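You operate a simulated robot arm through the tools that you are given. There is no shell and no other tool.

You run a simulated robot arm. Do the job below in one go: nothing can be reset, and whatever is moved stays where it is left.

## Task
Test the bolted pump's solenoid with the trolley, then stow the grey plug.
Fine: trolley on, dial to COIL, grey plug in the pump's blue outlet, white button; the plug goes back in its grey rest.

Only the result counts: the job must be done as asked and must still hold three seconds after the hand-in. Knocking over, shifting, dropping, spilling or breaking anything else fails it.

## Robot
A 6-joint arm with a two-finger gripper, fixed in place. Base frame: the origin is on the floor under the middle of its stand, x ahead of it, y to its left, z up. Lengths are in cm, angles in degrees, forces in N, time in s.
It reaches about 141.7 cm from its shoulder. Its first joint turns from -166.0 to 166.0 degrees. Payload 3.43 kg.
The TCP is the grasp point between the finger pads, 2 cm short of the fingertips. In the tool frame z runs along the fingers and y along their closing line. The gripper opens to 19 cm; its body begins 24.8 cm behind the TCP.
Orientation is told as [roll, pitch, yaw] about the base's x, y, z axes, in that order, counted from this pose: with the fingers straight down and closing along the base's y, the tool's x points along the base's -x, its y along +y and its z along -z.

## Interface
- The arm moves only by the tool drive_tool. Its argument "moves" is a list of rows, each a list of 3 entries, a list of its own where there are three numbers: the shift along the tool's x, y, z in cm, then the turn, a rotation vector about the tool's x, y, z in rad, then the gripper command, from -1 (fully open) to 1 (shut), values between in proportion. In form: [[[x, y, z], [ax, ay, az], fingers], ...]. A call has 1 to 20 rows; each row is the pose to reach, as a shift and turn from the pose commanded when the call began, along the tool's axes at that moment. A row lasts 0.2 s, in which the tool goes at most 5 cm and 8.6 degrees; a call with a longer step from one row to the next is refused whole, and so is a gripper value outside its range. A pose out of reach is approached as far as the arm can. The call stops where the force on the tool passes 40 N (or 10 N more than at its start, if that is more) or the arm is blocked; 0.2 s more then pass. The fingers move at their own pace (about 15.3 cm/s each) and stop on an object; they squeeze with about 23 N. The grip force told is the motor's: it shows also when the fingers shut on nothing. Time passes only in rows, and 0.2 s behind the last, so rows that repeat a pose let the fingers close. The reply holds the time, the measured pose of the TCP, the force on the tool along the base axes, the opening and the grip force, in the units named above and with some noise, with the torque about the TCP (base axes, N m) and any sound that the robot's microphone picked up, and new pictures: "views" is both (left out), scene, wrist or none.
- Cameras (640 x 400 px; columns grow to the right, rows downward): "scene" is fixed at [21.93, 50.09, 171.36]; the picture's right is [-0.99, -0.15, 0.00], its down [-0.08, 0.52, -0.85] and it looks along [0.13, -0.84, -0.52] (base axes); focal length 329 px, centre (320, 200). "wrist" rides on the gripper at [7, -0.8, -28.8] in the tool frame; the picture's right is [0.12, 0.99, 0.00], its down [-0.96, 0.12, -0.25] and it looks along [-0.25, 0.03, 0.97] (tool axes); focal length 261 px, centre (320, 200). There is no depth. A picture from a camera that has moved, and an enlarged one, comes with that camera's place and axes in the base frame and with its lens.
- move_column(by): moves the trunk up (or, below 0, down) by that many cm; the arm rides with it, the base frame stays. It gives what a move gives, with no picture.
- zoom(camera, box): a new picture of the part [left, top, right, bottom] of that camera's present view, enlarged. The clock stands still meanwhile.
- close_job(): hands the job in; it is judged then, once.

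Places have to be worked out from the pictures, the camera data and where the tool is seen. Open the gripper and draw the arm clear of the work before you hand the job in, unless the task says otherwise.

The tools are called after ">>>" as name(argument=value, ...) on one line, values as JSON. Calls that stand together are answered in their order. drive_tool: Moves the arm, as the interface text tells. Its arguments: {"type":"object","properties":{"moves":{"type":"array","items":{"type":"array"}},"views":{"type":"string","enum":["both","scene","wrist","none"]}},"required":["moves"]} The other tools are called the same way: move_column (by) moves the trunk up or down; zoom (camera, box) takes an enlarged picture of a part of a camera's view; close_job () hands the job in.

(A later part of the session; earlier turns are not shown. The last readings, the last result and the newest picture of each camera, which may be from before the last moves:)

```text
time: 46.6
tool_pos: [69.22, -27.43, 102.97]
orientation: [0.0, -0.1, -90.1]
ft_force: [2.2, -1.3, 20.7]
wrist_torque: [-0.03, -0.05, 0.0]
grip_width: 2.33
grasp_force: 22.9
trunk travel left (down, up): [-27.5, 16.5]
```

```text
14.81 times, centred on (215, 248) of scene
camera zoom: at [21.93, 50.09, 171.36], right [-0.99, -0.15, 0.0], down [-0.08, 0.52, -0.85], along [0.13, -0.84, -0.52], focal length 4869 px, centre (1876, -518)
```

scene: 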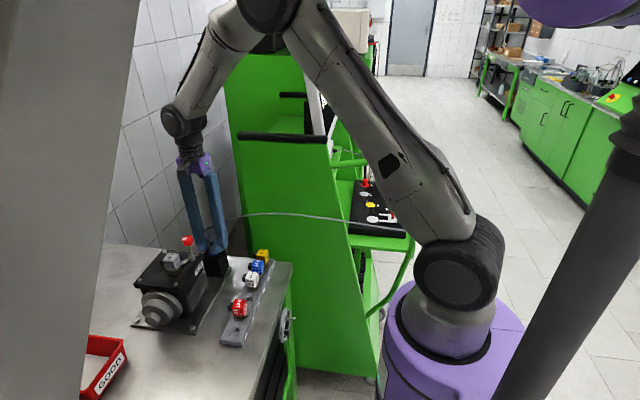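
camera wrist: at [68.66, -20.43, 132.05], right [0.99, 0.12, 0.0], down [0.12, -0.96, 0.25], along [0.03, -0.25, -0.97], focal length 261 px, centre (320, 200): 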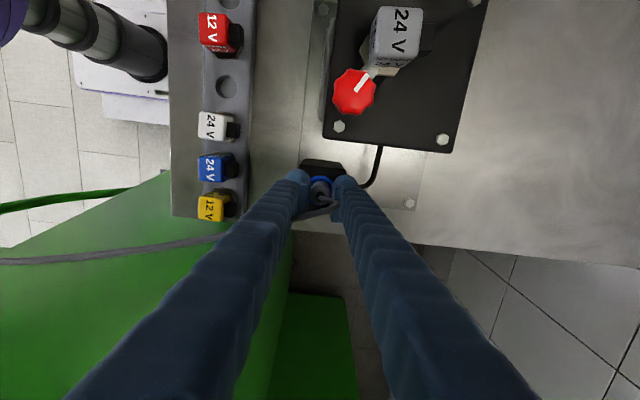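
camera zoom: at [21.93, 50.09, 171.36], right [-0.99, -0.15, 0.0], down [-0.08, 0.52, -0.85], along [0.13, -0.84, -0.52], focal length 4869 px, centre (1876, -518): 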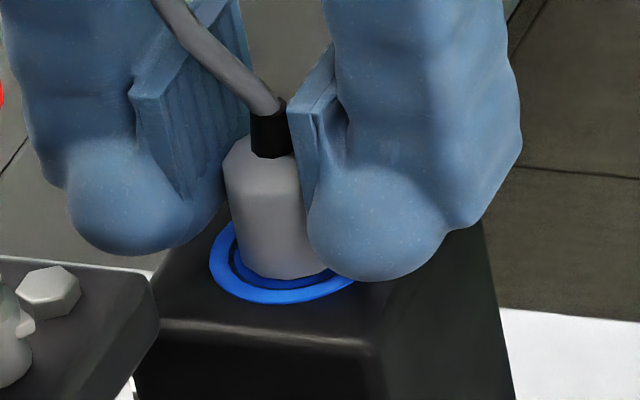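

Contact at 20 N upward with the body on the outlet rim: the plug is seated. I relieve the push a little and open the fingers slowly.

>>> drive_tool(moves=[[[0, 0, -0.15], [0, 0, 0], 1], [[0, 0, -0.15], [0, 0, 0], 0.7], [[0, 0, -0.15], [0, 0, 0], 0.55], [[0, 0, -0.15], [0, 0, 0], 0.5], [[0, 0, -0.15], [0, 0, 0], 0.5]], views="both")

>>> zoom(camera="scene", box=[195, 225, 235, 265])

>>> zoom(camera="wrist", box=[290, 150, 350, 210])

>>> zoom(camera="scene", box=[295, 30, 350, 140])

```text
time: 47.8
tool_pos: [69.31, -27.35, 102.97]
orientation: [0.0, -0.1, -90.0]
ft_force: [-0.2, -0.1, 0.6]
wrist_torque: [0.01, -0.02, 0.0]
grip_width: 4.74
grasp_force: 0.2
trunk travel left (down, up): [-27.5, 16.5]
camera wrist: at [68.6, -20.35, 131.78], right [0.99, 0.12, 0.0], down [0.12, -0.96, 0.25], along [0.03, -0.25, -0.97], focal length 261 px, centre (320, 200)
```

scene: 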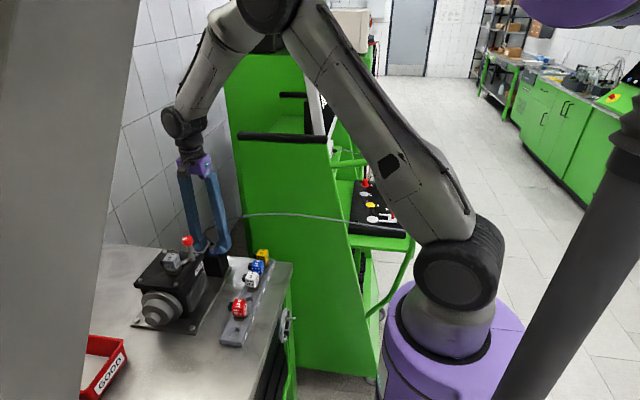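
wrist: 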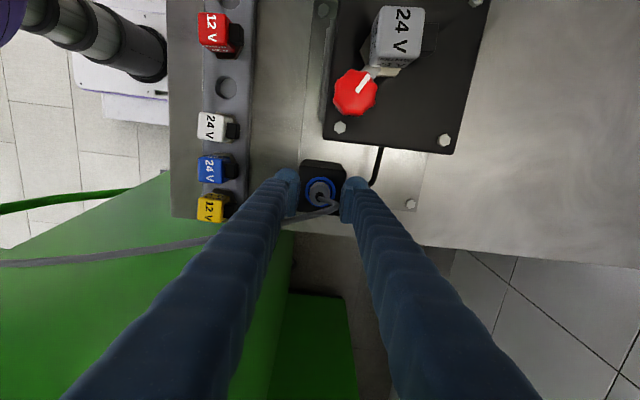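

```text
10.00 times, centred on (215, 245) of scene
camera zoom: at [21.93, 50.09, 171.36], right [-0.99, -0.15, 0.0], down [-0.08, 0.52, -0.85], along [0.13, -0.84, -0.52], focal length 3287 px, centre (1370, -250)
```

zoom: 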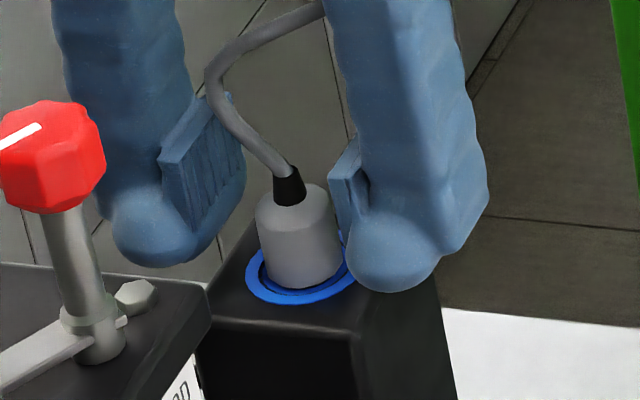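

```text
6.67 times, centred on (320, 180) of wrist
camera zoom: at [68.6, -20.35, 131.78], right [0.99, 0.12, 0.0], down [0.12, -0.96, 0.25], along [0.03, -0.25, -0.97], focal length 1738 px, centre (320, 333)
```

zoom: 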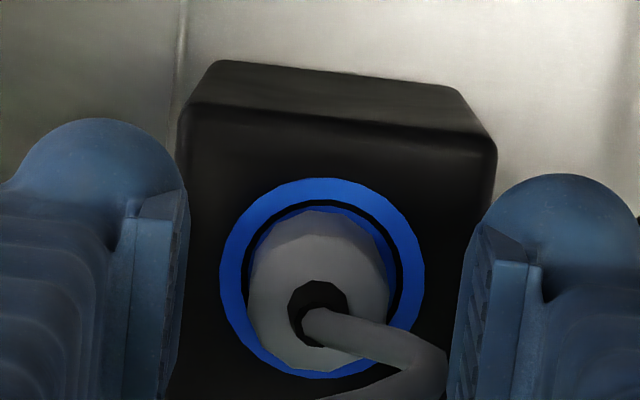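

```text
3.64 times, centred on (322, 85) of scene
camera zoom: at [21.93, 50.09, 171.36], right [-0.99, -0.15, 0.0], down [-0.08, 0.52, -0.85], along [0.13, -0.84, -0.52], focal length 1195 px, centre (311, 618)
```

zoom: 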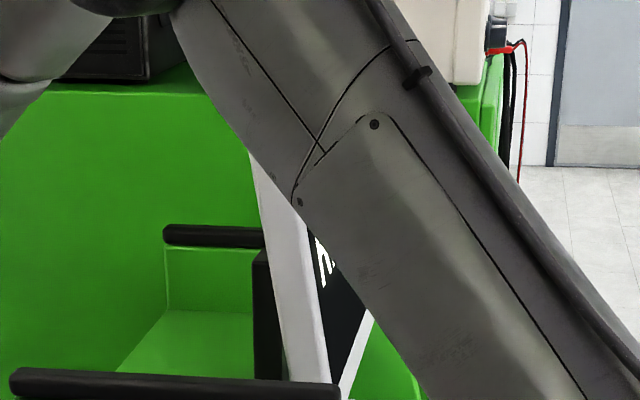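

The plug stands seated in the blue outlet, free of the fingers. I rise straight up and then check how the cable lies.

>>> drive_tool(moves=[[[0, 0, -1], [0, 0, 0], 0.5], [[0, 0, -3], [0, 0, 0], 0.5], [[0, 0, -6], [0, 0, 0], 0.5], [[0, 0, -10], [0, 0, 0], 0.5], [[0, 0, -14.5], [0, 0, 0], 0.5], [[0, 0, -19], [0, 0, 0], 0.5], [[0, 0, -23.5], [0, 0, 0], 0.5], [[0, 0, -28], [0, 0, 0], 0.5], [[0, 0, -32.5], [0, 0, 0], 0.5], [[0, 0, -37], [0, 0, 0], 0.5], [[0, 0, -41.5], [0, 0, 0], 0.5], [[0, 0, -45.5], [0, 0, 0], 0.5], [[-1, -3.5, -45.8], [0, 0, 0], 0.5], [[-2, -7, -45.8], [0, 0, 0], 0.5]], views="both")

>>> zoom(camera="scene", box=[200, 130, 430, 280])

>>> zoom(camera="wrist", box=[0, 60, 420, 320])

```text
time: 50.8
tool_pos: [62.2, -29.52, 148.78]
orientation: [-0.1, 0.0, -89.9]
ft_force: [-0.1, -0.4, -0.3]
wrist_torque: [0.05, 0.02, -0.03]
grip_width: 4.73
grasp_force: 0.0
trunk travel left (down, up): [-27.5, 16.5]
camera wrist: at [61.51, -22.38, 177.68], right [0.99, 0.12, 0.0], down [0.12, -0.96, 0.25], along [0.03, -0.25, -0.97], focal length 261 px, centre (320, 200)
```

scene: 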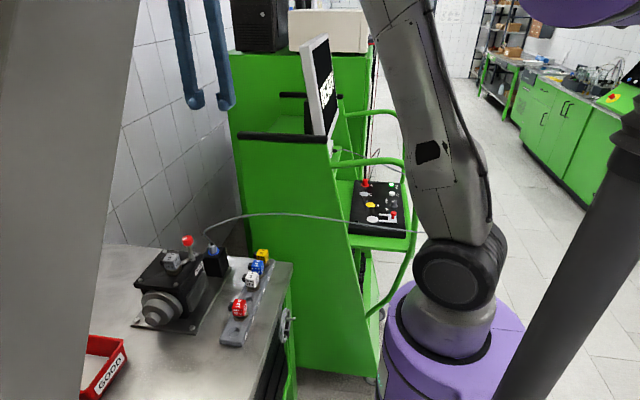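
wrist: 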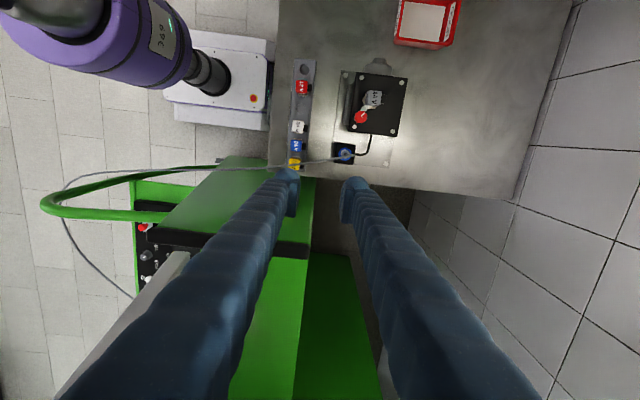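

```text
2.67 times, centred on (315, 205) of scene
camera zoom: at [21.93, 50.09, 171.36], right [-0.99, -0.15, 0.0], down [-0.08, 0.52, -0.85], along [0.13, -0.84, -0.52], focal length 876 px, centre (333, 187)
```

zoom: 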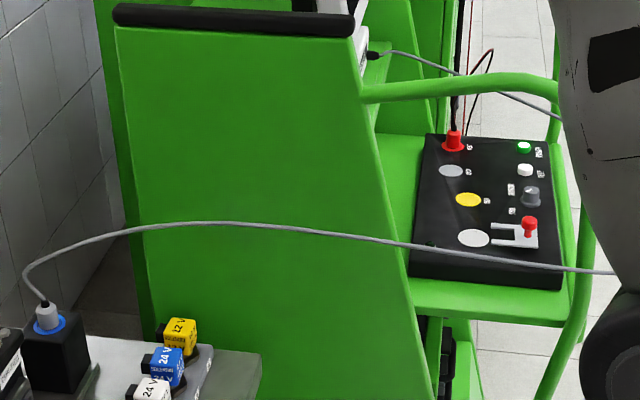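

```text
1.52 times, centred on (210, 190) of wrist
camera zoom: at [61.51, -22.38, 177.68], right [0.99, 0.12, 0.0], down [0.12, -0.96, 0.25], along [0.03, -0.25, -0.97], focal length 397 px, centre (488, 215)
```

zoom: 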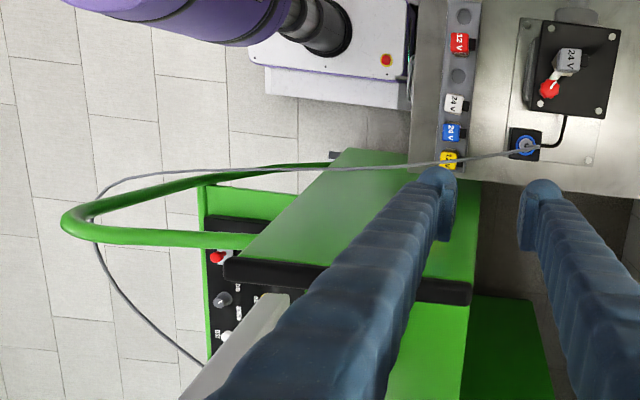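

The cable passes around the hoop front and crosses over the panel at z≈116, about 9 cm from the TEST button line. I return at z≈149 by the same route, closing the fingers, to above the white button (9.65,-76.9).

>>> drive_tool(moves=[[[-0.5, -4.8, 0], [0, 0, 0], 1], [[-1, -9.6, 0], [0, 0, 0], 1], [[-1.6, -14.4, 0], [0, 0, 0], 1], [[-2.4, -19.2, 0], [0, 0, 0], 1], [[-3.3, -24, 0], [0, 0, 0], 1], [[-4.3, -28.8, 0], [0, 0, 0], 1], [[-5.3, -33.6, 0], [0, 0, 0], 1], [[-6.5, -38.2, 0], [0, 0, 0], 1], [[-10.5, -39.2, 0], [0, 0, 0], 1], [[-14.5, -40.2, 0], [0, 0, 0], 1], [[-18.5, -40.4, 0], [0, 0, 0], 1], [[-22.6, -42.2, 0], [0, 0, 0], 1], [[-26.7, -44, 0], [0, 0, 0], 1], [[-30.8, -45.8, 0], [0, 0, 0], 1], [[-34.9, -47.6, 0], [0, 0, 0], 1], [[-39, -49.4, 0], [0, 0, 0], 1], [[-43.1, -51.2, 0], [0, 0, 0], 1], [[-47.35, -52.55, 0], [0, 0, 0], 1], [[-47.35, -52.55, 0], [0, 0, 0], 1]], views="both")

```text
time: 54.8
tool_pos: [9.48, -76.77, 149.11]
orientation: [-0.1, 0.0, -90.0]
ft_force: [0.7, -0.4, -0.2]
wrist_torque: [-0.02, -0.01, -0.01]
grip_width: 0.01
grasp_force: 23.1
trunk travel left (down, up): [-27.5, 16.5]
camera wrist: at [8.85, -69.55, 177.79], right [0.99, 0.12, 0.0], down [0.12, -0.96, 0.25], along [0.03, -0.25, -0.97], focal length 261 px, centre (320, 200)
```

scene: 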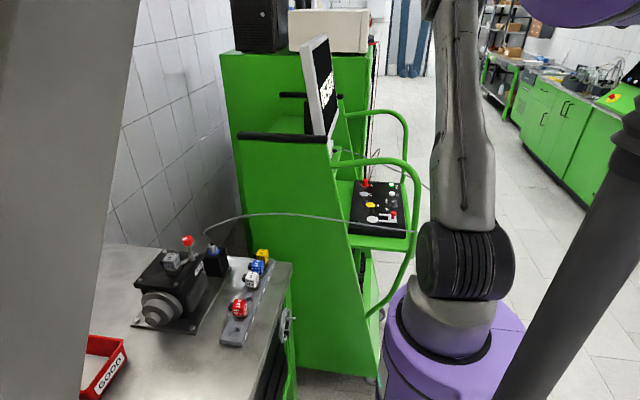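
wrist: 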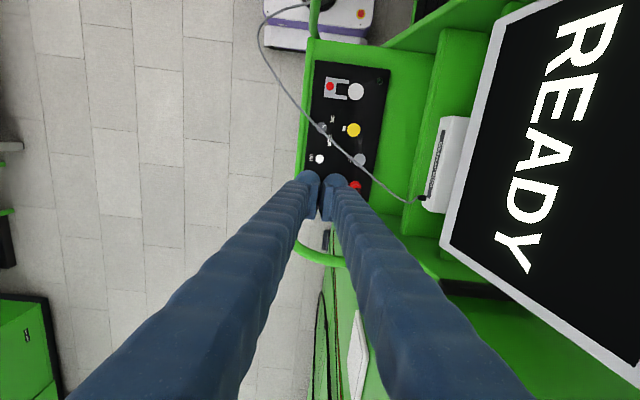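

The screen reads READY and the fingertips line up over the white TEST button, clear of the cable. I descend and press it gently.

>>> drive_tool(moves=[[[-0.1, 0.12, 4.6], [0, 0, 0], 1], [[-0.1, 0.12, 9.2], [0, 0, 0], 1], [[-0.1, 0.12, 13.8], [0, 0, 0], 1], [[-0.1, 0.12, 18.4], [0, 0, 0], 1], [[-0.1, 0.12, 23], [0, 0, 0], 1], [[-0.1, 0.12, 27.6], [0, 0, 0], 1], [[-0.1, 0.12, 32.2], [0, 0, 0], 1], [[-0.1, 0.12, 36.8], [0, 0, 0], 1], [[-0.1, 0.12, 41], [0, 0, 0], 1], [[-0.1, 0.12, 44], [0, 0, 0], 1]], views="both")

>>> zoom(camera="scene", box=[345, 140, 435, 230])

>>> zoom(camera="wrist", box=[240, 80, 400, 220])

```text
time: 57.0
tool_pos: [9.48, -76.79, 104.84]
orientation: [0.0, 0.0, -90.1]
ft_force: [-0.7, 0.0, 0.6]
wrist_torque: [0.01, -0.03, 0.02]
grip_width: 0.02
grasp_force: 23.2
trunk travel left (down, up): [-27.5, 16.5]
camera wrist: at [8.91, -69.76, 133.67], right [0.99, 0.12, 0.0], down [0.11, -0.96, 0.25], along [0.03, -0.25, -0.97], focal length 261 px, centre (320, 200)
```

scene: 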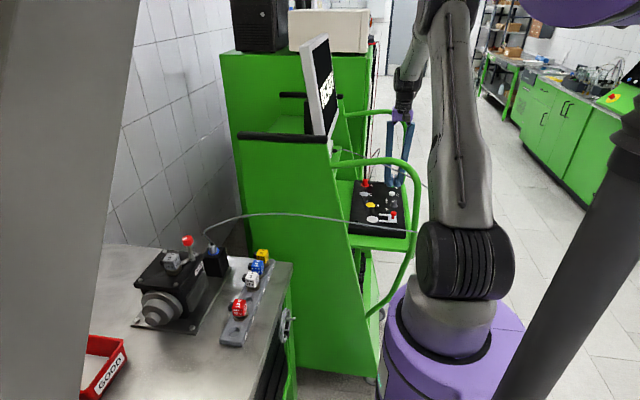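
wrist: 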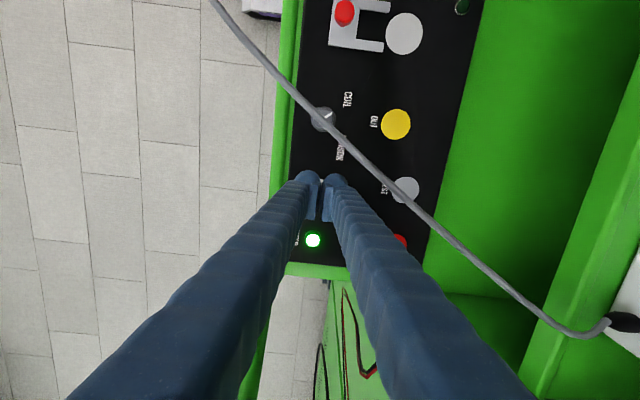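

```text
4.44 times, centred on (390, 185) of scene
camera zoom: at [21.93, 50.09, 171.36], right [-0.99, -0.15, 0.0], down [-0.08, 0.52, -0.85], along [0.13, -0.84, -0.52], focal length 1461 px, centre (9, 267)
```

zoom: 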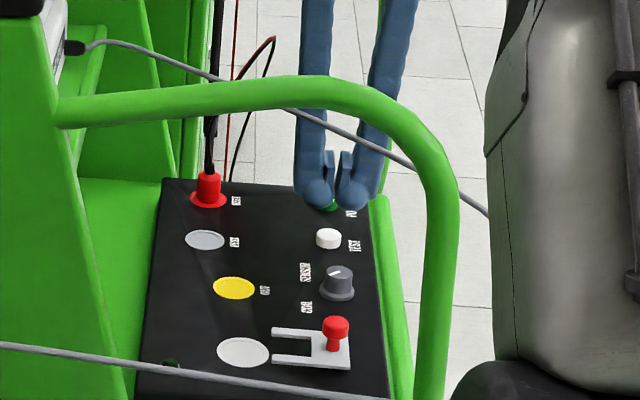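

```text
2.86 times, centred on (320, 150) of wrist
camera zoom: at [8.91, -69.76, 133.67], right [0.99, 0.12, 0.0], down [0.11, -0.96, 0.25], along [0.03, -0.25, -0.97], focal length 745 px, centre (320, 343)
```

zoom: 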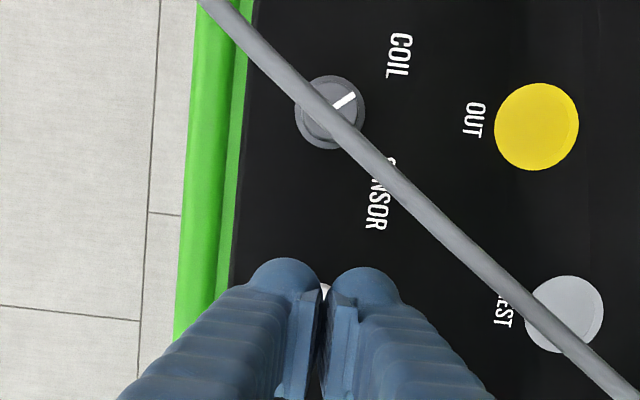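

The dial shows COIL and tips are over TEST. I press it now.

>>> drive_tool(moves=[[[0, 0.05, 2], [0, 0, 0], 1], [[0, 0.05, 3], [0, 0, 0], 1], [[0, 0.05, 3.4], [0, 0, 0], 1], [[0, 0.05, 3.7], [0, 0, 0], 1], [[0, 0.05, 3.9], [0, 0, 0], 1], [[0, 0.05, 4.1], [0, 0, 0], 1]], views="both")

>>> zoom(camera="scene", box=[295, 30, 350, 140])

>>> zoom(camera="scene", box=[345, 160, 435, 240])

```text
time: 58.4
tool_pos: [9.63, -76.78, 100.76]
orientation: [0.0, -0.1, -90.0]
ft_force: [0.0, -0.5, 2.3]
wrist_torque: [-0.02, 0.02, 0.04]
grip_width: 0.0
grasp_force: 23.0
trunk travel left (down, up): [-27.5, 16.5]
heard: click
camera wrist: at [9.05, -69.75, 129.56], right [0.99, 0.12, 0.0], down [0.11, -0.96, 0.25], along [0.03, -0.25, -0.97], focal length 261 px, centre (320, 200)
```

scene: 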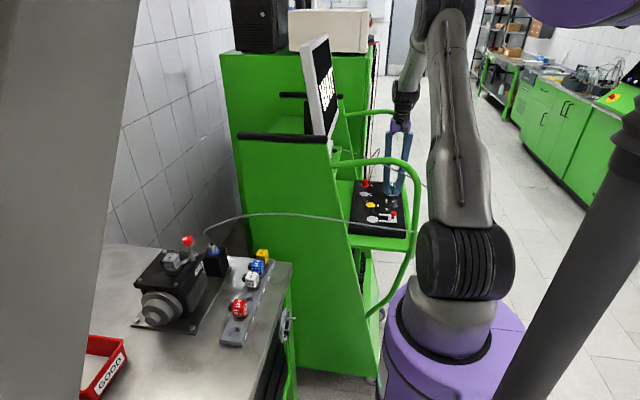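
wrist: 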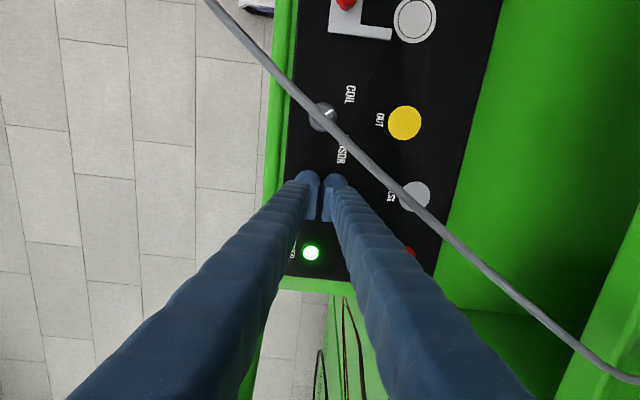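

```text
3.64 times, centred on (322, 85) of scene
camera zoom: at [21.93, 50.09, 171.36], right [-0.99, -0.15, 0.0], down [-0.08, 0.52, -0.85], along [0.13, -0.84, -0.52], focal length 1195 px, centre (311, 618)
```

zoom: 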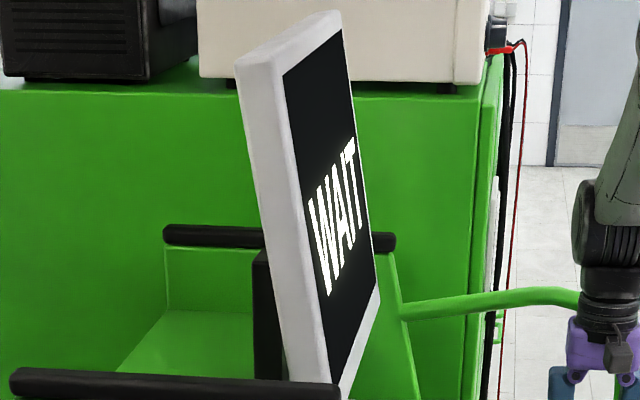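

```text
5.00 times, centred on (390, 200) of scene
camera zoom: at [21.93, 50.09, 171.36], right [-0.99, -0.15, 0.0], down [-0.08, 0.52, -0.85], along [0.13, -0.84, -0.52], focal length 1643 px, centre (-30, 200)
```

zoom: 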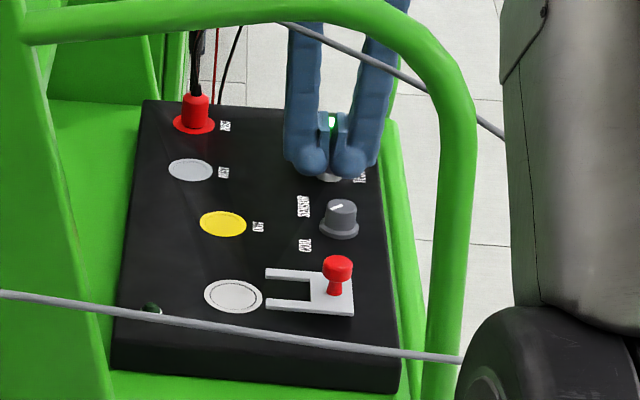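

A click, and the screen says WAIT, so the test is running. I lift off the button and wait, watching the screen.

>>> drive_tool(moves=[[[0, 0, -1], [0, 0, 0], 1], [[0, 0, -4], [0, 0, 0], 1], [[0, 0, -6], [0, 0, 0], 1], [[0, 0, -6], [0, 0, 0], 1], [[0, 0, -6], [0, 0, 0], 1], [[0, 0, -6], [0, 0, 0], 1], [[0, 0, -6], [0, 0, 0], 1], [[0, 0, -6], [0, 0, 0], 1]], views="none")

>>> zoom(camera="scene", box=[295, 30, 350, 140])

>>> zoom(camera="scene", box=[155, 245, 190, 275])

>>> zoom(camera="scene", box=[235, 245, 275, 290])

```text
time: 60.2
tool_pos: [9.7, -76.8, 106.79]
orientation: [0.0, -0.1, -90.0]
ft_force: [-0.3, -1.4, -0.2]
wrist_torque: [-0.02, 0.01, 0.01]
grip_width: 0.03
grasp_force: 22.6
trunk travel left (down, up): [-27.5, 16.5]
```

```text
3.64 times, centred on (322, 85) of scene
camera zoom: at [21.93, 50.09, 171.36], right [-0.99, -0.15, 0.0], down [-0.08, 0.52, -0.85], along [0.13, -0.84, -0.52], focal length 1195 px, centre (311, 618)
```

zoom: 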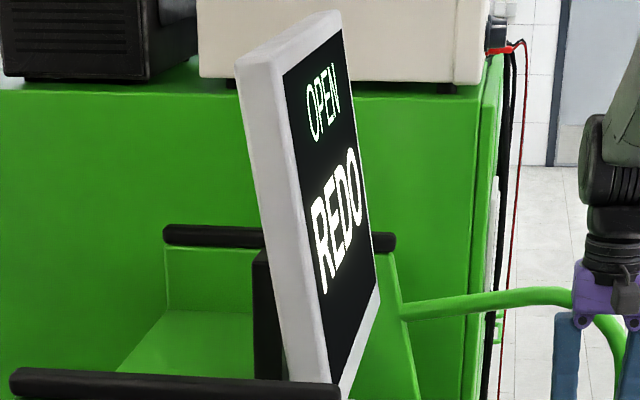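

```text
13.33 times, centred on (172, 260) of scene
camera zoom: at [21.93, 50.09, 171.36], right [-0.99, -0.15, 0.0], down [-0.08, 0.52, -0.85], along [0.13, -0.84, -0.52], focal length 4382 px, centre (2287, -600)
```

zoom: 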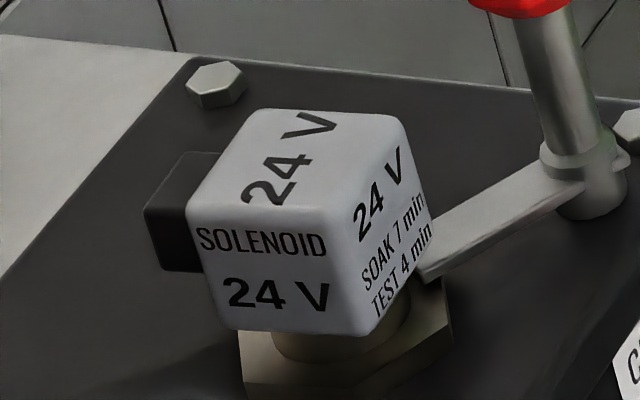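

```text
8.89 times, centred on (255, 268) of scene
camera zoom: at [21.93, 50.09, 171.36], right [-0.99, -0.15, 0.0], down [-0.08, 0.52, -0.85], along [0.13, -0.84, -0.52], focal length 2922 px, centre (898, -400)
```

zoom: 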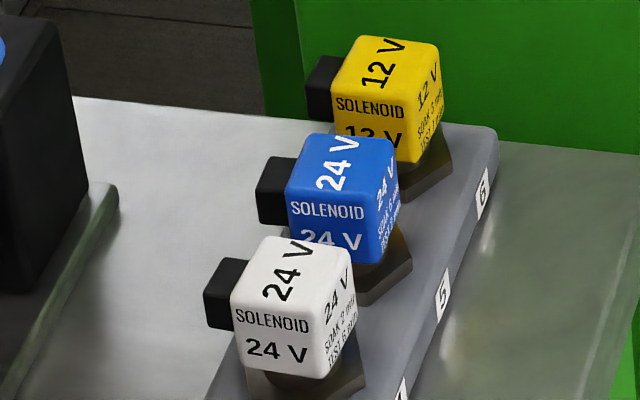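

The screen now shows OPEN / REDO, and the trays on the bench seem labelled GOOD and REDO. Before trusting that verdict I check the plug's seating, the LED and the tray labels.

>>> zoom(camera="scene", box=[198, 235, 228, 275])

>>> zoom(camera="scene", box=[345, 195, 385, 235])

>>> zoom(camera="scene", box=[75, 330, 135, 400])

>>> zoom(camera="wrist", box=[200, 0, 640, 220])

```text
10.00 times, centred on (213, 255) of scene
camera zoom: at [21.93, 50.09, 171.36], right [-0.99, -0.15, 0.0], down [-0.08, 0.52, -0.85], along [0.13, -0.84, -0.52], focal length 3287 px, centre (1390, -350)
```

zoom: 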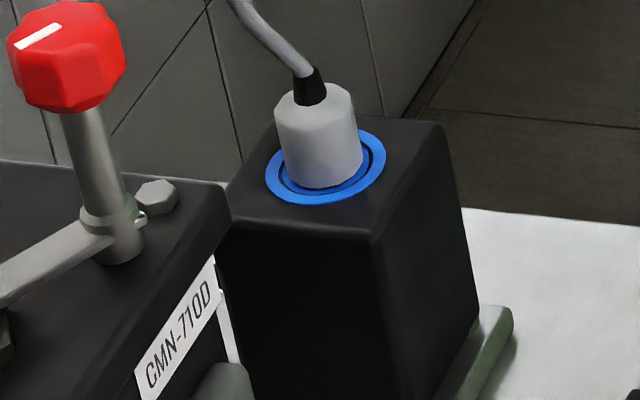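

```text
10.00 times, centred on (365, 215) of scene
camera zoom: at [21.93, 50.09, 171.36], right [-0.99, -0.15, 0.0], down [-0.08, 0.52, -0.85], along [0.13, -0.84, -0.52], focal length 3287 px, centre (-130, 50)
```

zoom: 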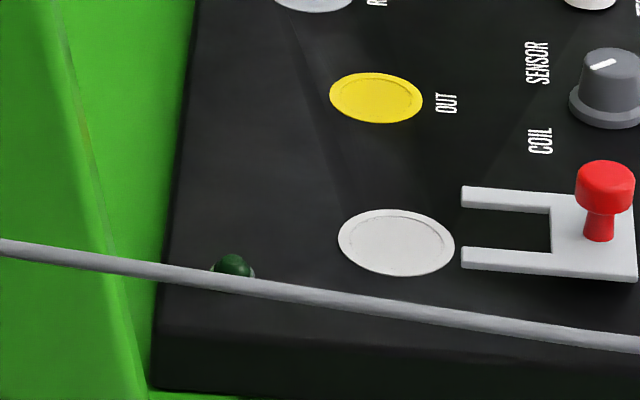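

```text
5.71 times, centred on (105, 365) of scene
camera zoom: at [21.93, 50.09, 171.36], right [-0.99, -0.15, 0.0], down [-0.08, 0.52, -0.85], along [0.13, -0.84, -0.52], focal length 1878 px, centre (1549, -743)
```

zoom: 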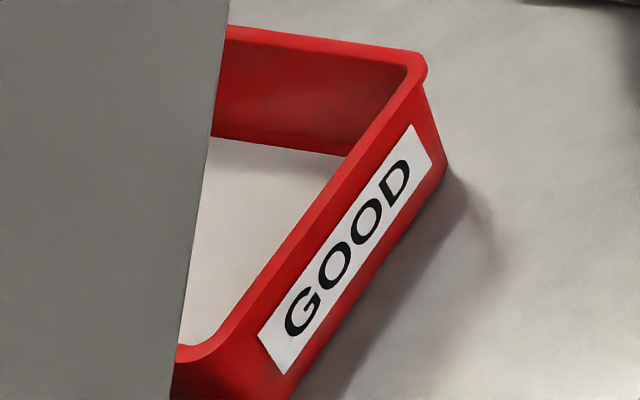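

```text
1.45 times, centred on (420, 110) of wrist
camera zoom: at [9.06, -69.76, 135.56], right [0.99, 0.12, 0.0], down [0.11, -0.96, 0.25], along [0.03, -0.25, -0.97], focal length 379 px, centre (174, 331)
```

zoom: 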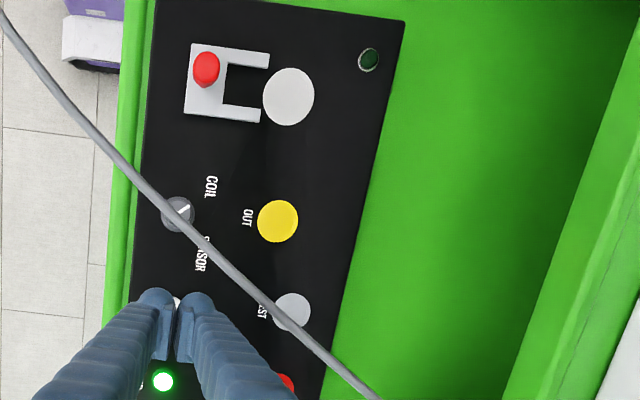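

The plug looks seated to the same depth as it was in its rest, but its lateral offset is ~0.15 cm. As a safeguard I will re-seat it precisely and test again, so I lift and go back along the same route.

>>> drive_tool(moves=[[[0, 0, -4.7], [0, 0, 0], 1], [[0, 0, -9.4], [0, 0, 0], 1], [[0, 0, -14.1], [0, 0, 0], 1], [[0, 0, -18.8], [0, 0, 0], 1], [[0, 0, -23.5], [0, 0, 0], 1], [[0, 0, -28.2], [0, 0, 0], 1], [[0, 0, -32.9], [0, 0, 0], 1], [[0, 0, -37.6], [0, 0, 0], 1], [[0, 0, -42.2], [0, 0, 0], 1], [[4.1, 1.7, -42.2], [0, 0, 0], 1], [[8.2, 3.4, -42.2], [0, 0, 0], 1], [[12.3, 5.1, -42.2], [0, 0, 0], 1], [[16.4, 6.8, -42.2], [0, 0, 0], 1], [[20.5, 8.5, -42.2], [0, 0, 0], 1], [[24.6, 10.2, -42.2], [0, 0, 0], 1], [[28.8, 12.1, -42.2], [0, 0, 0], 1], [[32.8, 12.3, -42.2], [0, 0, 0], 1], [[36.8, 13.3, -42.2], [0, 0, 0], 1], [[40.8, 14.3, -42.2], [0, 0, 0], 1]], views="none")

>>> drive_tool(moves=[[[1.2, 4.6, 0], [0, 0, 0], 1], [[2.2, 9.4, 0], [0, 0, 0], 1], [[3.2, 14.2, 0], [0, 0, 0], 1], [[4.1, 19, 0], [0, 0, 0], 1], [[4.9, 23.8, 0], [0, 0, 0], 1], [[5.5, 28.6, 0], [0, 0, 0], 0.6], [[6, 33.4, 0], [0, 0, 0], 0.5], [[6.5, 38.2, 0], [0, 0, 0], 0.5], [[6.5, 38.2, 0], [0, 0, 0], 0.5]], views="both")

>>> zoom(camera="wrist", box=[315, 130, 375, 170])

>>> zoom(camera="wrist", box=[340, 0, 500, 120])

```text
time: 64.2
tool_pos: [23.96, -35.89, 149.15]
orientation: [0.0, -0.1, -90.0]
ft_force: [-0.2, 1.0, 0.4]
wrist_torque: [-0.09, -0.05, 0.01]
grip_width: 0.0
grasp_force: 22.9
trunk travel left (down, up): [-27.5, 16.5]
```

```text
time: 66.2
tool_pos: [62.25, -29.47, 149.0]
orientation: [0.1, 0.0, -90.1]
ft_force: [-0.7, 0.4, 0.1]
wrist_torque: [0.01, -0.14, -0.02]
grip_width: 4.76
grasp_force: 0.0
trunk travel left (down, up): [-27.5, 16.5]
camera wrist: at [61.54, -22.4, 177.77], right [0.99, 0.12, 0.0], down [0.11, -0.96, 0.25], along [0.03, -0.25, -0.97], focal length 261 px, centre (320, 200)
```

scene: 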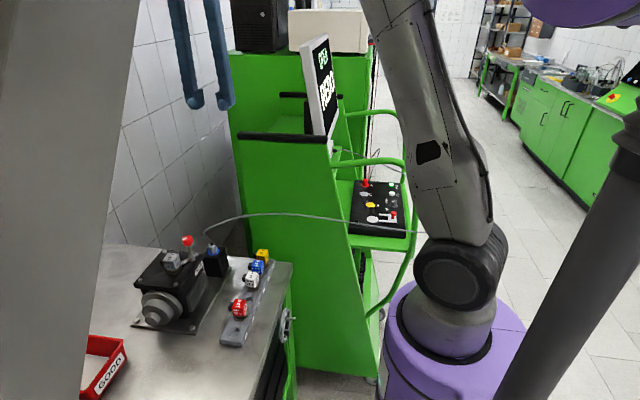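
wrist: 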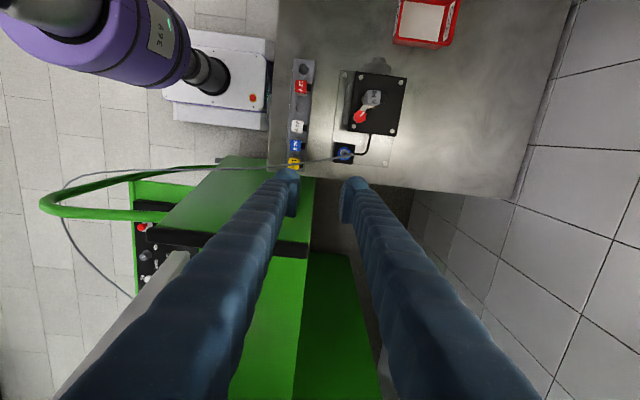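

```text
10.00 times, centred on (345, 150) of wrist
camera zoom: at [61.54, -22.4, 177.77], right [0.99, 0.12, 0.0], down [0.11, -0.96, 0.25], along [0.03, -0.25, -0.97], focal length 2606 px, centre (70, 700)
```

zoom: 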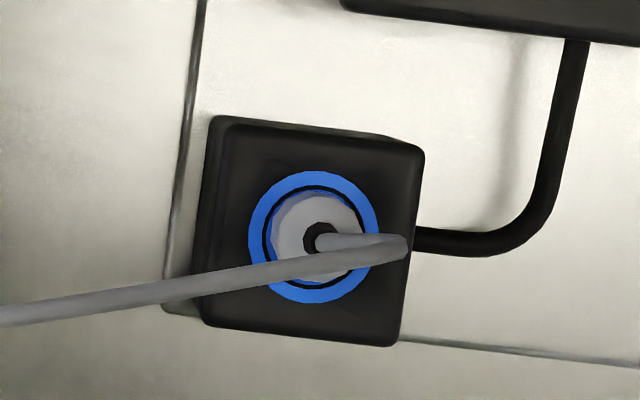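

```text
3.33 times, centred on (420, 60) of wrist
camera zoom: at [61.54, -22.4, 177.77], right [0.99, 0.12, 0.0], down [0.11, -0.96, 0.25], along [0.03, -0.25, -0.97], focal length 869 px, centre (-13, 667)
```

zoom: 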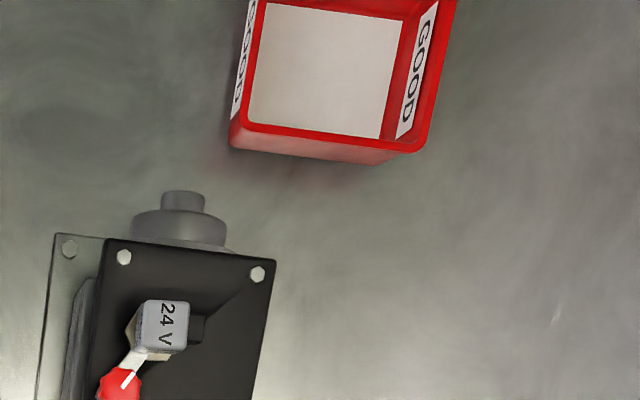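

From above the plug sits centred in the blue ring (within ~1 mm) and upright. I go down, regrip it where it is, and push gently to confirm it is fully home.

>>> drive_tool(moves=[[[1.1, 3.6, 0], [0, 0, 0], 0.5], [[2.12, 7.06, 1], [0, 0, 0], 0.5], [[2.12, 7.06, 5.5], [0, 0, 0], 0.5], [[2.12, 7.06, 10], [0, 0, 0], 0.5], [[2.12, 7.06, 14.5], [0, 0, 0], 0.5], [[2.12, 7.06, 19], [0, 0, 0], 0.5], [[2.12, 7.06, 23.5], [0, 0, 0], 0.5], [[2.12, 7.06, 28], [0, 0, 0], 0.5], [[2.12, 7.06, 32], [0, 0, 0], 0.5], [[2.12, 7.06, 36], [0, 0, 0], 0.5], [[2.12, 7.06, 36], [0, 0, 0], 0.5]], views="both")

>>> zoom(camera="wrist", box=[280, 140, 360, 210])

>>> zoom(camera="scene", box=[190, 210, 240, 265])

```text
time: 68.6
tool_pos: [69.34, -27.52, 112.87]
orientation: [0.0, 0.0, -90.0]
ft_force: [0.5, -0.5, -0.6]
wrist_torque: [0.04, 0.01, 0.01]
grip_width: 4.77
grasp_force: 0.1
trunk travel left (down, up): [-27.5, 16.5]
camera wrist: at [68.68, -20.34, 141.66], right [0.99, 0.12, 0.0], down [0.12, -0.96, 0.25], along [0.03, -0.25, -0.97], focal length 261 px, centre (320, 200)
```

scene: 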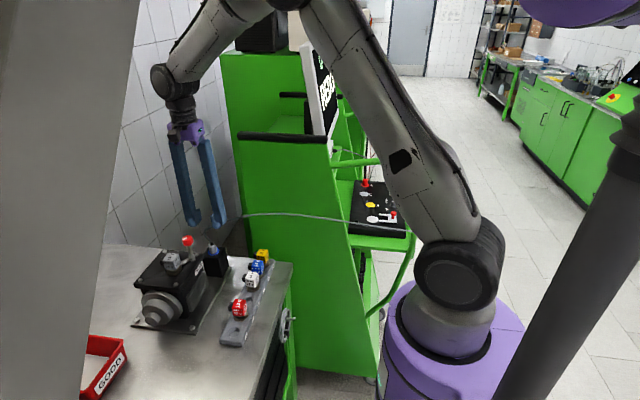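
wrist: 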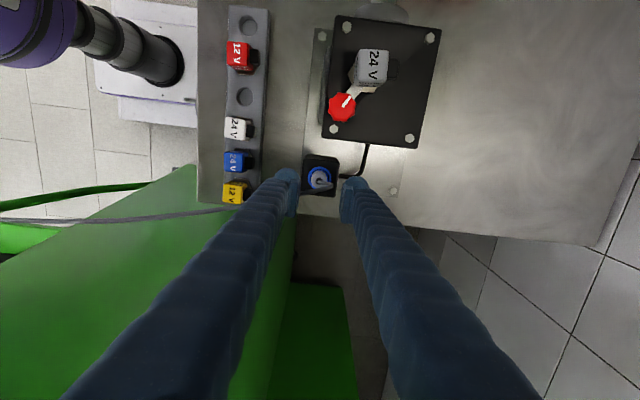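

```text
5.71 times, centred on (320, 175) of wrist
camera zoom: at [68.68, -20.34, 141.66], right [0.99, 0.12, 0.0], down [0.12, -0.96, 0.25], along [0.03, -0.25, -0.97], focal length 1489 px, centre (320, 343)
```

zoom: 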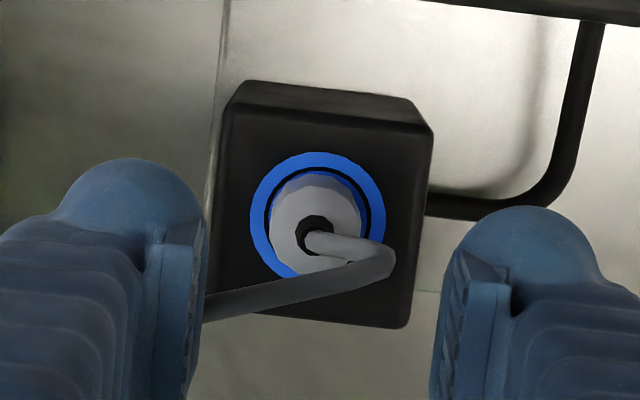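

```text
7.27 times, centred on (215, 238) of scene
camera zoom: at [21.93, 50.09, 171.36], right [-0.99, -0.15, 0.0], down [-0.08, 0.52, -0.85], along [0.13, -0.84, -0.52], focal length 2390 px, centre (1084, -73)
```

zoom: 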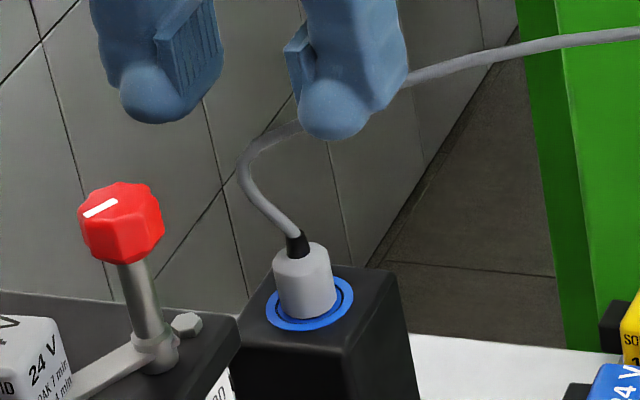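

Aligned over the plug. I descend to the grip height (z≈103) and close.

>>> drive_tool(moves=[[[0.08, 0, 4], [0, 0, 0], 0.5], [[0.08, 0, 7.5], [0, 0, 0], 0.5], [[0.08, 0, 9.2], [0, 0, 0], 0.5], [[0.08, 0, 9.85], [0, 0, 0], 0.5], [[0.08, 0, 9.85], [0, 0, 0], 0.7], [[0.08, 0, 9.85], [0, 0, 0], 1], [[0.08, 0, 9.85], [0, 0, 0], 1]], views="none")

>>> drive_tool(moves=[[[0, 0, 0.1], [0, 0, 0], 1], [[0, 0, 0.2], [0, 0, 0], 1], [[0, 0, 0.3], [0, 0, 0], 1], [[0, 0, 0.3], [0, 0, 0], 1]], views="both")

>>> zoom(camera="scene", box=[200, 235, 230, 262])

```text
time: 70.2
tool_pos: [69.5, -27.31, 103.13]
orientation: [-0.1, -0.1, -90.0]
ft_force: [0.0, -0.7, -0.5]
wrist_torque: [0.0, 0.01, 0.0]
grip_width: 2.32
grasp_force: 22.2
trunk travel left (down, up): [-27.5, 16.5]
```

```text
time: 71.2
tool_pos: [69.44, -27.29, 102.86]
orientation: [0.1, 0.0, -90.0]
ft_force: [0.5, -0.2, 21.6]
wrist_torque: [0.05, 0.0, 0.02]
grip_width: 2.34
grasp_force: 23.1
trunk travel left (down, up): [-27.5, 16.5]
camera wrist: at [68.68, -20.23, 131.75], right [0.99, 0.12, 0.0], down [0.11, -0.96, 0.25], along [0.03, -0.25, -0.97], focal length 261 px, centre (320, 200)
```

scene: 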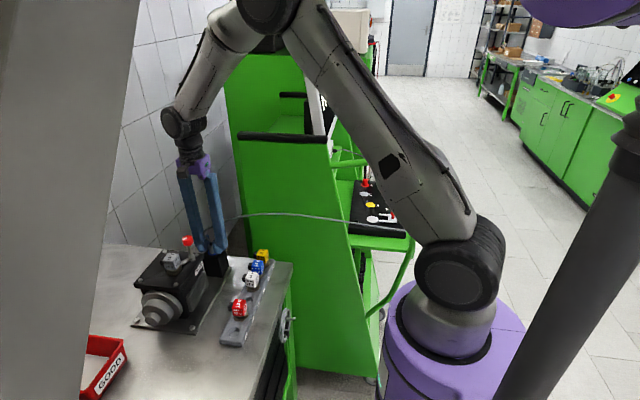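
wrist: 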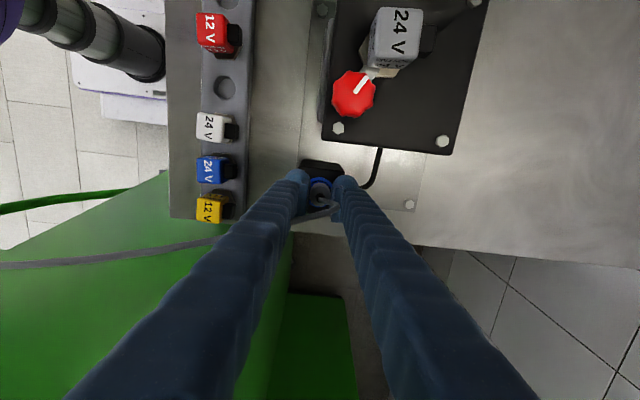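

```text
14.81 times, centred on (215, 248) of scene
camera zoom: at [21.93, 50.09, 171.36], right [-0.99, -0.15, 0.0], down [-0.08, 0.52, -0.85], along [0.13, -0.84, -0.52], focal length 4869 px, centre (1876, -518)
```

zoom: 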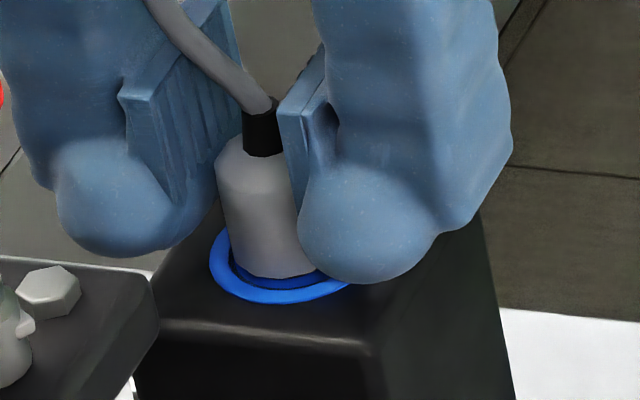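

The plug is fully home (21 N, no travel, no click). I centre it slightly (−0.2 in x), settle it and release for a second test with the button held until the result shows.

>>> drive_tool(moves=[[[0, -0.1, -0.2], [0, 0, 0], 1], [[0, -0.2, -0.2], [0, 0, 0], 1], [[0, -0.2, -0.05], [0, 0, 0], 1], [[0, -0.2, 0.05], [0, 0, 0], 1], [[0, -0.2, -0.15], [0, 0, 0], 1], [[0, -0.2, -0.15], [0, 0, 0], 0.7], [[0, -0.2, -0.15], [0, 0, 0], 0.55], [[0, -0.2, -0.15], [0, 0, 0], 0.5], [[0, -0.2, -0.15], [0, 0, 0], 0.5]], views="none")

>>> zoom(camera="scene", box=[200, 235, 230, 262])

>>> zoom(camera="wrist", box=[295, 155, 347, 207])

```text
time: 73.2
tool_pos: [69.27, -27.38, 102.74]
orientation: [-0.1, -0.1, -90.0]
ft_force: [0.0, -0.8, -0.6]
wrist_torque: [-0.02, -0.02, 0.01]
grip_width: 4.74
grasp_force: 0.1
trunk travel left (down, up): [-27.5, 16.5]
```

```text
14.81 times, centred on (215, 248) of scene
camera zoom: at [21.93, 50.09, 171.36], right [-0.99, -0.15, 0.0], down [-0.08, 0.52, -0.85], along [0.13, -0.84, -0.52], focal length 4869 px, centre (1876, -518)
```

zoom: 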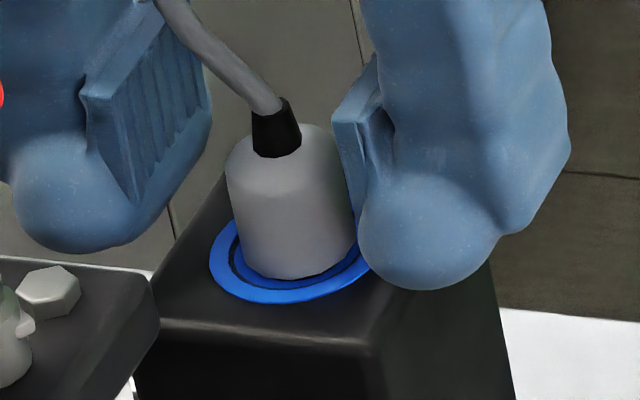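

```text
7.69 times, centred on (321, 181) of wrist
camera zoom: at [68.59, -20.29, 131.68], right [0.99, 0.12, 0.0], down [0.12, -0.96, 0.25], along [0.03, -0.25, -0.97], focal length 2005 px, centre (312, 346)
```

zoom: 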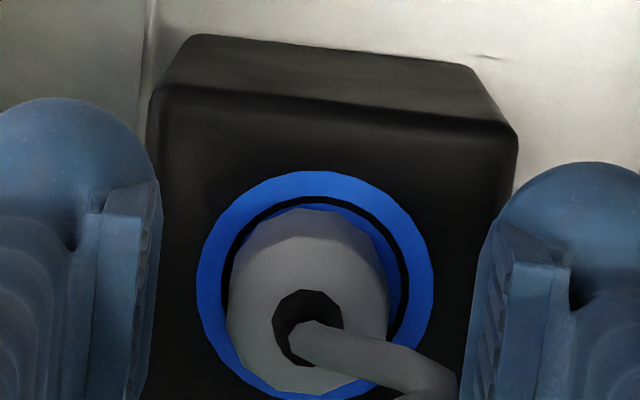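

The plug is centred in both views. I rise and return to the TEST button by the same route.

>>> drive_tool(moves=[[[0, 0, -1], [0, 0, 0], 0.5], [[0, 0, -3.5], [0, 0, 0], 0.5], [[0, 0, -7.5], [0, 0, 0], 0.5], [[0, 0, -12], [0, 0, 0], 0.5], [[0, 0, -16.7], [0, 0, 0], 0.5], [[0, 0, -21.4], [0, 0, 0], 0.5], [[0, 0, -26.1], [0, 0, 0], 0.5], [[0, 0, -30.8], [0, 0, 0], 0.5], [[0, 0, -35.5], [0, 0, 0], 0.5], [[0, 0, -40.2], [0, 0, 0], 0.5], [[0, 0, -44.5], [0, 0, 0], 0.5], [[-1, -3.5, -46], [0, 0, 0], 0.5], [[-2, -7, -46.2], [0, 0, 0], 0.5]], views="none")

>>> zoom(camera="scene", box=[198, 235, 228, 275])

```text
time: 76.0
tool_pos: [62.22, -29.4, 149.15]
orientation: [-0.1, 0.0, -89.9]
ft_force: [-0.6, -0.4, 0.5]
wrist_torque: [0.01, -0.04, 0.0]
grip_width: 4.76
grasp_force: 0.0
trunk travel left (down, up): [-27.5, 16.5]
```

```text
10.00 times, centred on (213, 255) of scene
camera zoom: at [21.93, 50.09, 171.36], right [-0.99, -0.15, 0.0], down [-0.08, 0.52, -0.85], along [0.13, -0.84, -0.52], focal length 3287 px, centre (1390, -350)
```

zoom: 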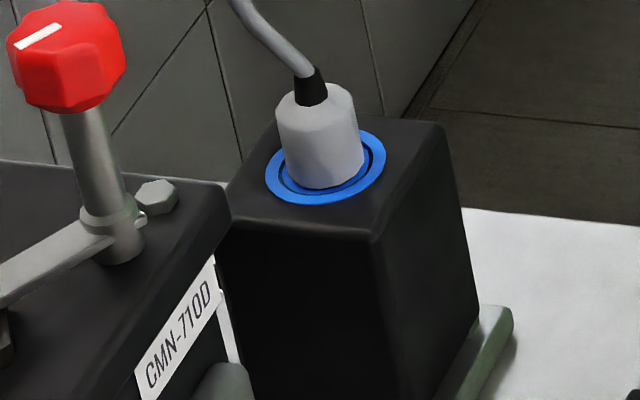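

The plug stands upright and seated in the outlet. I travel back to above the TEST button with the fingers closed.

>>> drive_tool(moves=[[[-0.5, -4.8, 0], [0, 0, 0], 1], [[-1, -9.6, 0], [0, 0, 0], 1], [[-1.6, -14.4, 0], [0, 0, 0], 1], [[-2.4, -19.2, 0], [0, 0, 0], 1], [[-3.3, -24, 0], [0, 0, 0], 1], [[-4.3, -28.8, 0], [0, 0, 0], 1], [[-5.3, -33.6, 0], [0, 0, 0], 1], [[-6.5, -38.2, 0], [0, 0, 0], 1], [[-10.5, -39.2, 0], [0, 0, 0], 1], [[-14.5, -40.2, 0], [0, 0, 0], 1], [[-18.5, -40.4, 0], [0, 0, 0], 1], [[-22.6, -42.2, 0], [0, 0, 0], 1], [[-26.7, -44, 0], [0, 0, 0], 1], [[-30.8, -45.8, 0], [0, 0, 0], 1], [[-34.9, -47.6, 0], [0, 0, 0], 1], [[-39, -49.4, 0], [0, 0, 0], 1], [[-43.1, -51.2, 0], [0, 0, 0], 1], [[-47.4, -52.55, 0], [0, 0, 0], 1], [[-47.4, -52.55, 0], [0, 0, 0], 1]], views="none")

>>> drive_tool(moves=[[[0, 0, 4.6], [0, 0, 0], 1], [[0, 0, 9.2], [0, 0, 0], 1], [[0, 0, 13.8], [0, 0, 0], 1], [[0, 0, 18.4], [0, 0, 0], 1], [[0, 0, 23], [0, 0, 0], 1], [[0, 0, 27.6], [0, 0, 0], 1], [[0, 0, 32.2], [0, 0, 0], 1], [[0, 0, 36.8], [0, 0, 0], 1], [[0, 0, 41], [0, 0, 0], 1], [[0, 0, 44], [0, 0, 0], 1]], views="both")

>>> zoom(camera="scene", box=[345, 140, 435, 230])

>>> zoom(camera="scene", box=[295, 30, 350, 140])

```text
time: 80.0
tool_pos: [9.69, -76.9, 149.23]
orientation: [0.0, -0.1, -89.9]
ft_force: [0.8, 0.0, 0.5]
wrist_torque: [-0.01, -0.01, 0.02]
grip_width: 0.0
grasp_force: 23.0
trunk travel left (down, up): [-27.5, 16.5]
```

```text
time: 82.2
tool_pos: [9.53, -76.86, 104.96]
orientation: [0.0, 0.0, -90.0]
ft_force: [-0.1, 0.7, 0.1]
wrist_torque: [0.01, 0.0, 0.01]
grip_width: 0.0
grasp_force: 22.9
trunk travel left (down, up): [-27.5, 16.5]
camera wrist: at [8.87, -69.72, 133.84], right [0.99, 0.12, 0.0], down [0.11, -0.96, 0.25], along [0.03, -0.25, -0.97], focal length 261 px, centre (320, 200)
```

scene: 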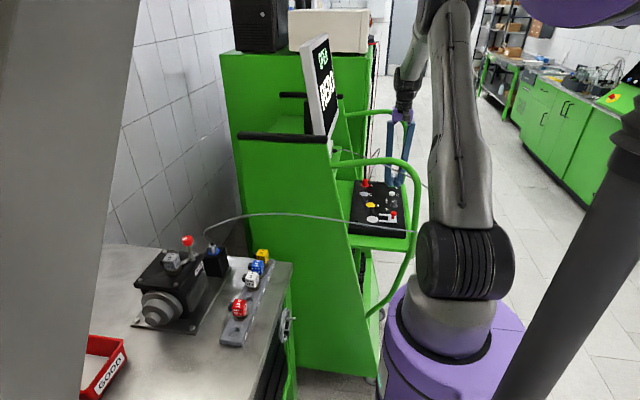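
wrist: 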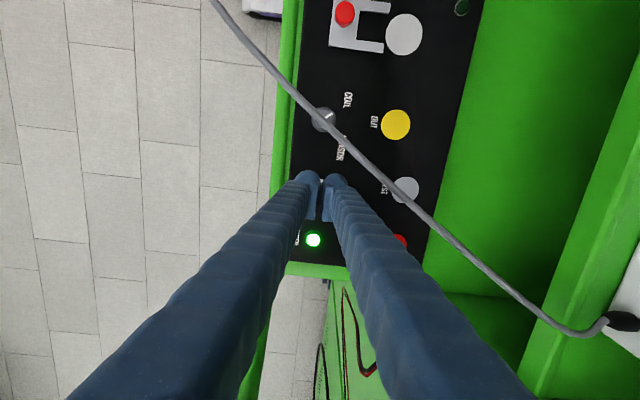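

```text
4.44 times, centred on (390, 185) of scene
camera zoom: at [21.93, 50.09, 171.36], right [-0.99, -0.15, 0.0], down [-0.08, 0.52, -0.85], along [0.13, -0.84, -0.52], focal length 1461 px, centre (9, 267)
```

zoom: 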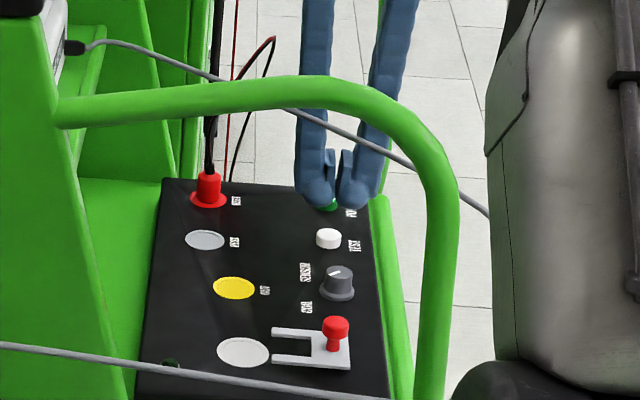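

```text
3.64 times, centred on (322, 85) of scene
camera zoom: at [21.93, 50.09, 171.36], right [-0.99, -0.15, 0.0], down [-0.08, 0.52, -0.85], along [0.13, -0.84, -0.52], focal length 1195 px, centre (311, 618)
```

zoom: 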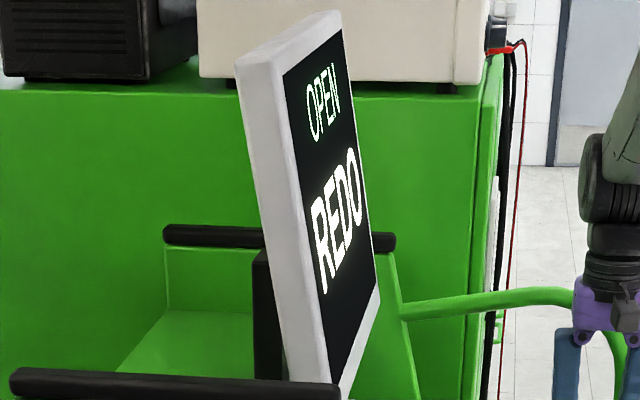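

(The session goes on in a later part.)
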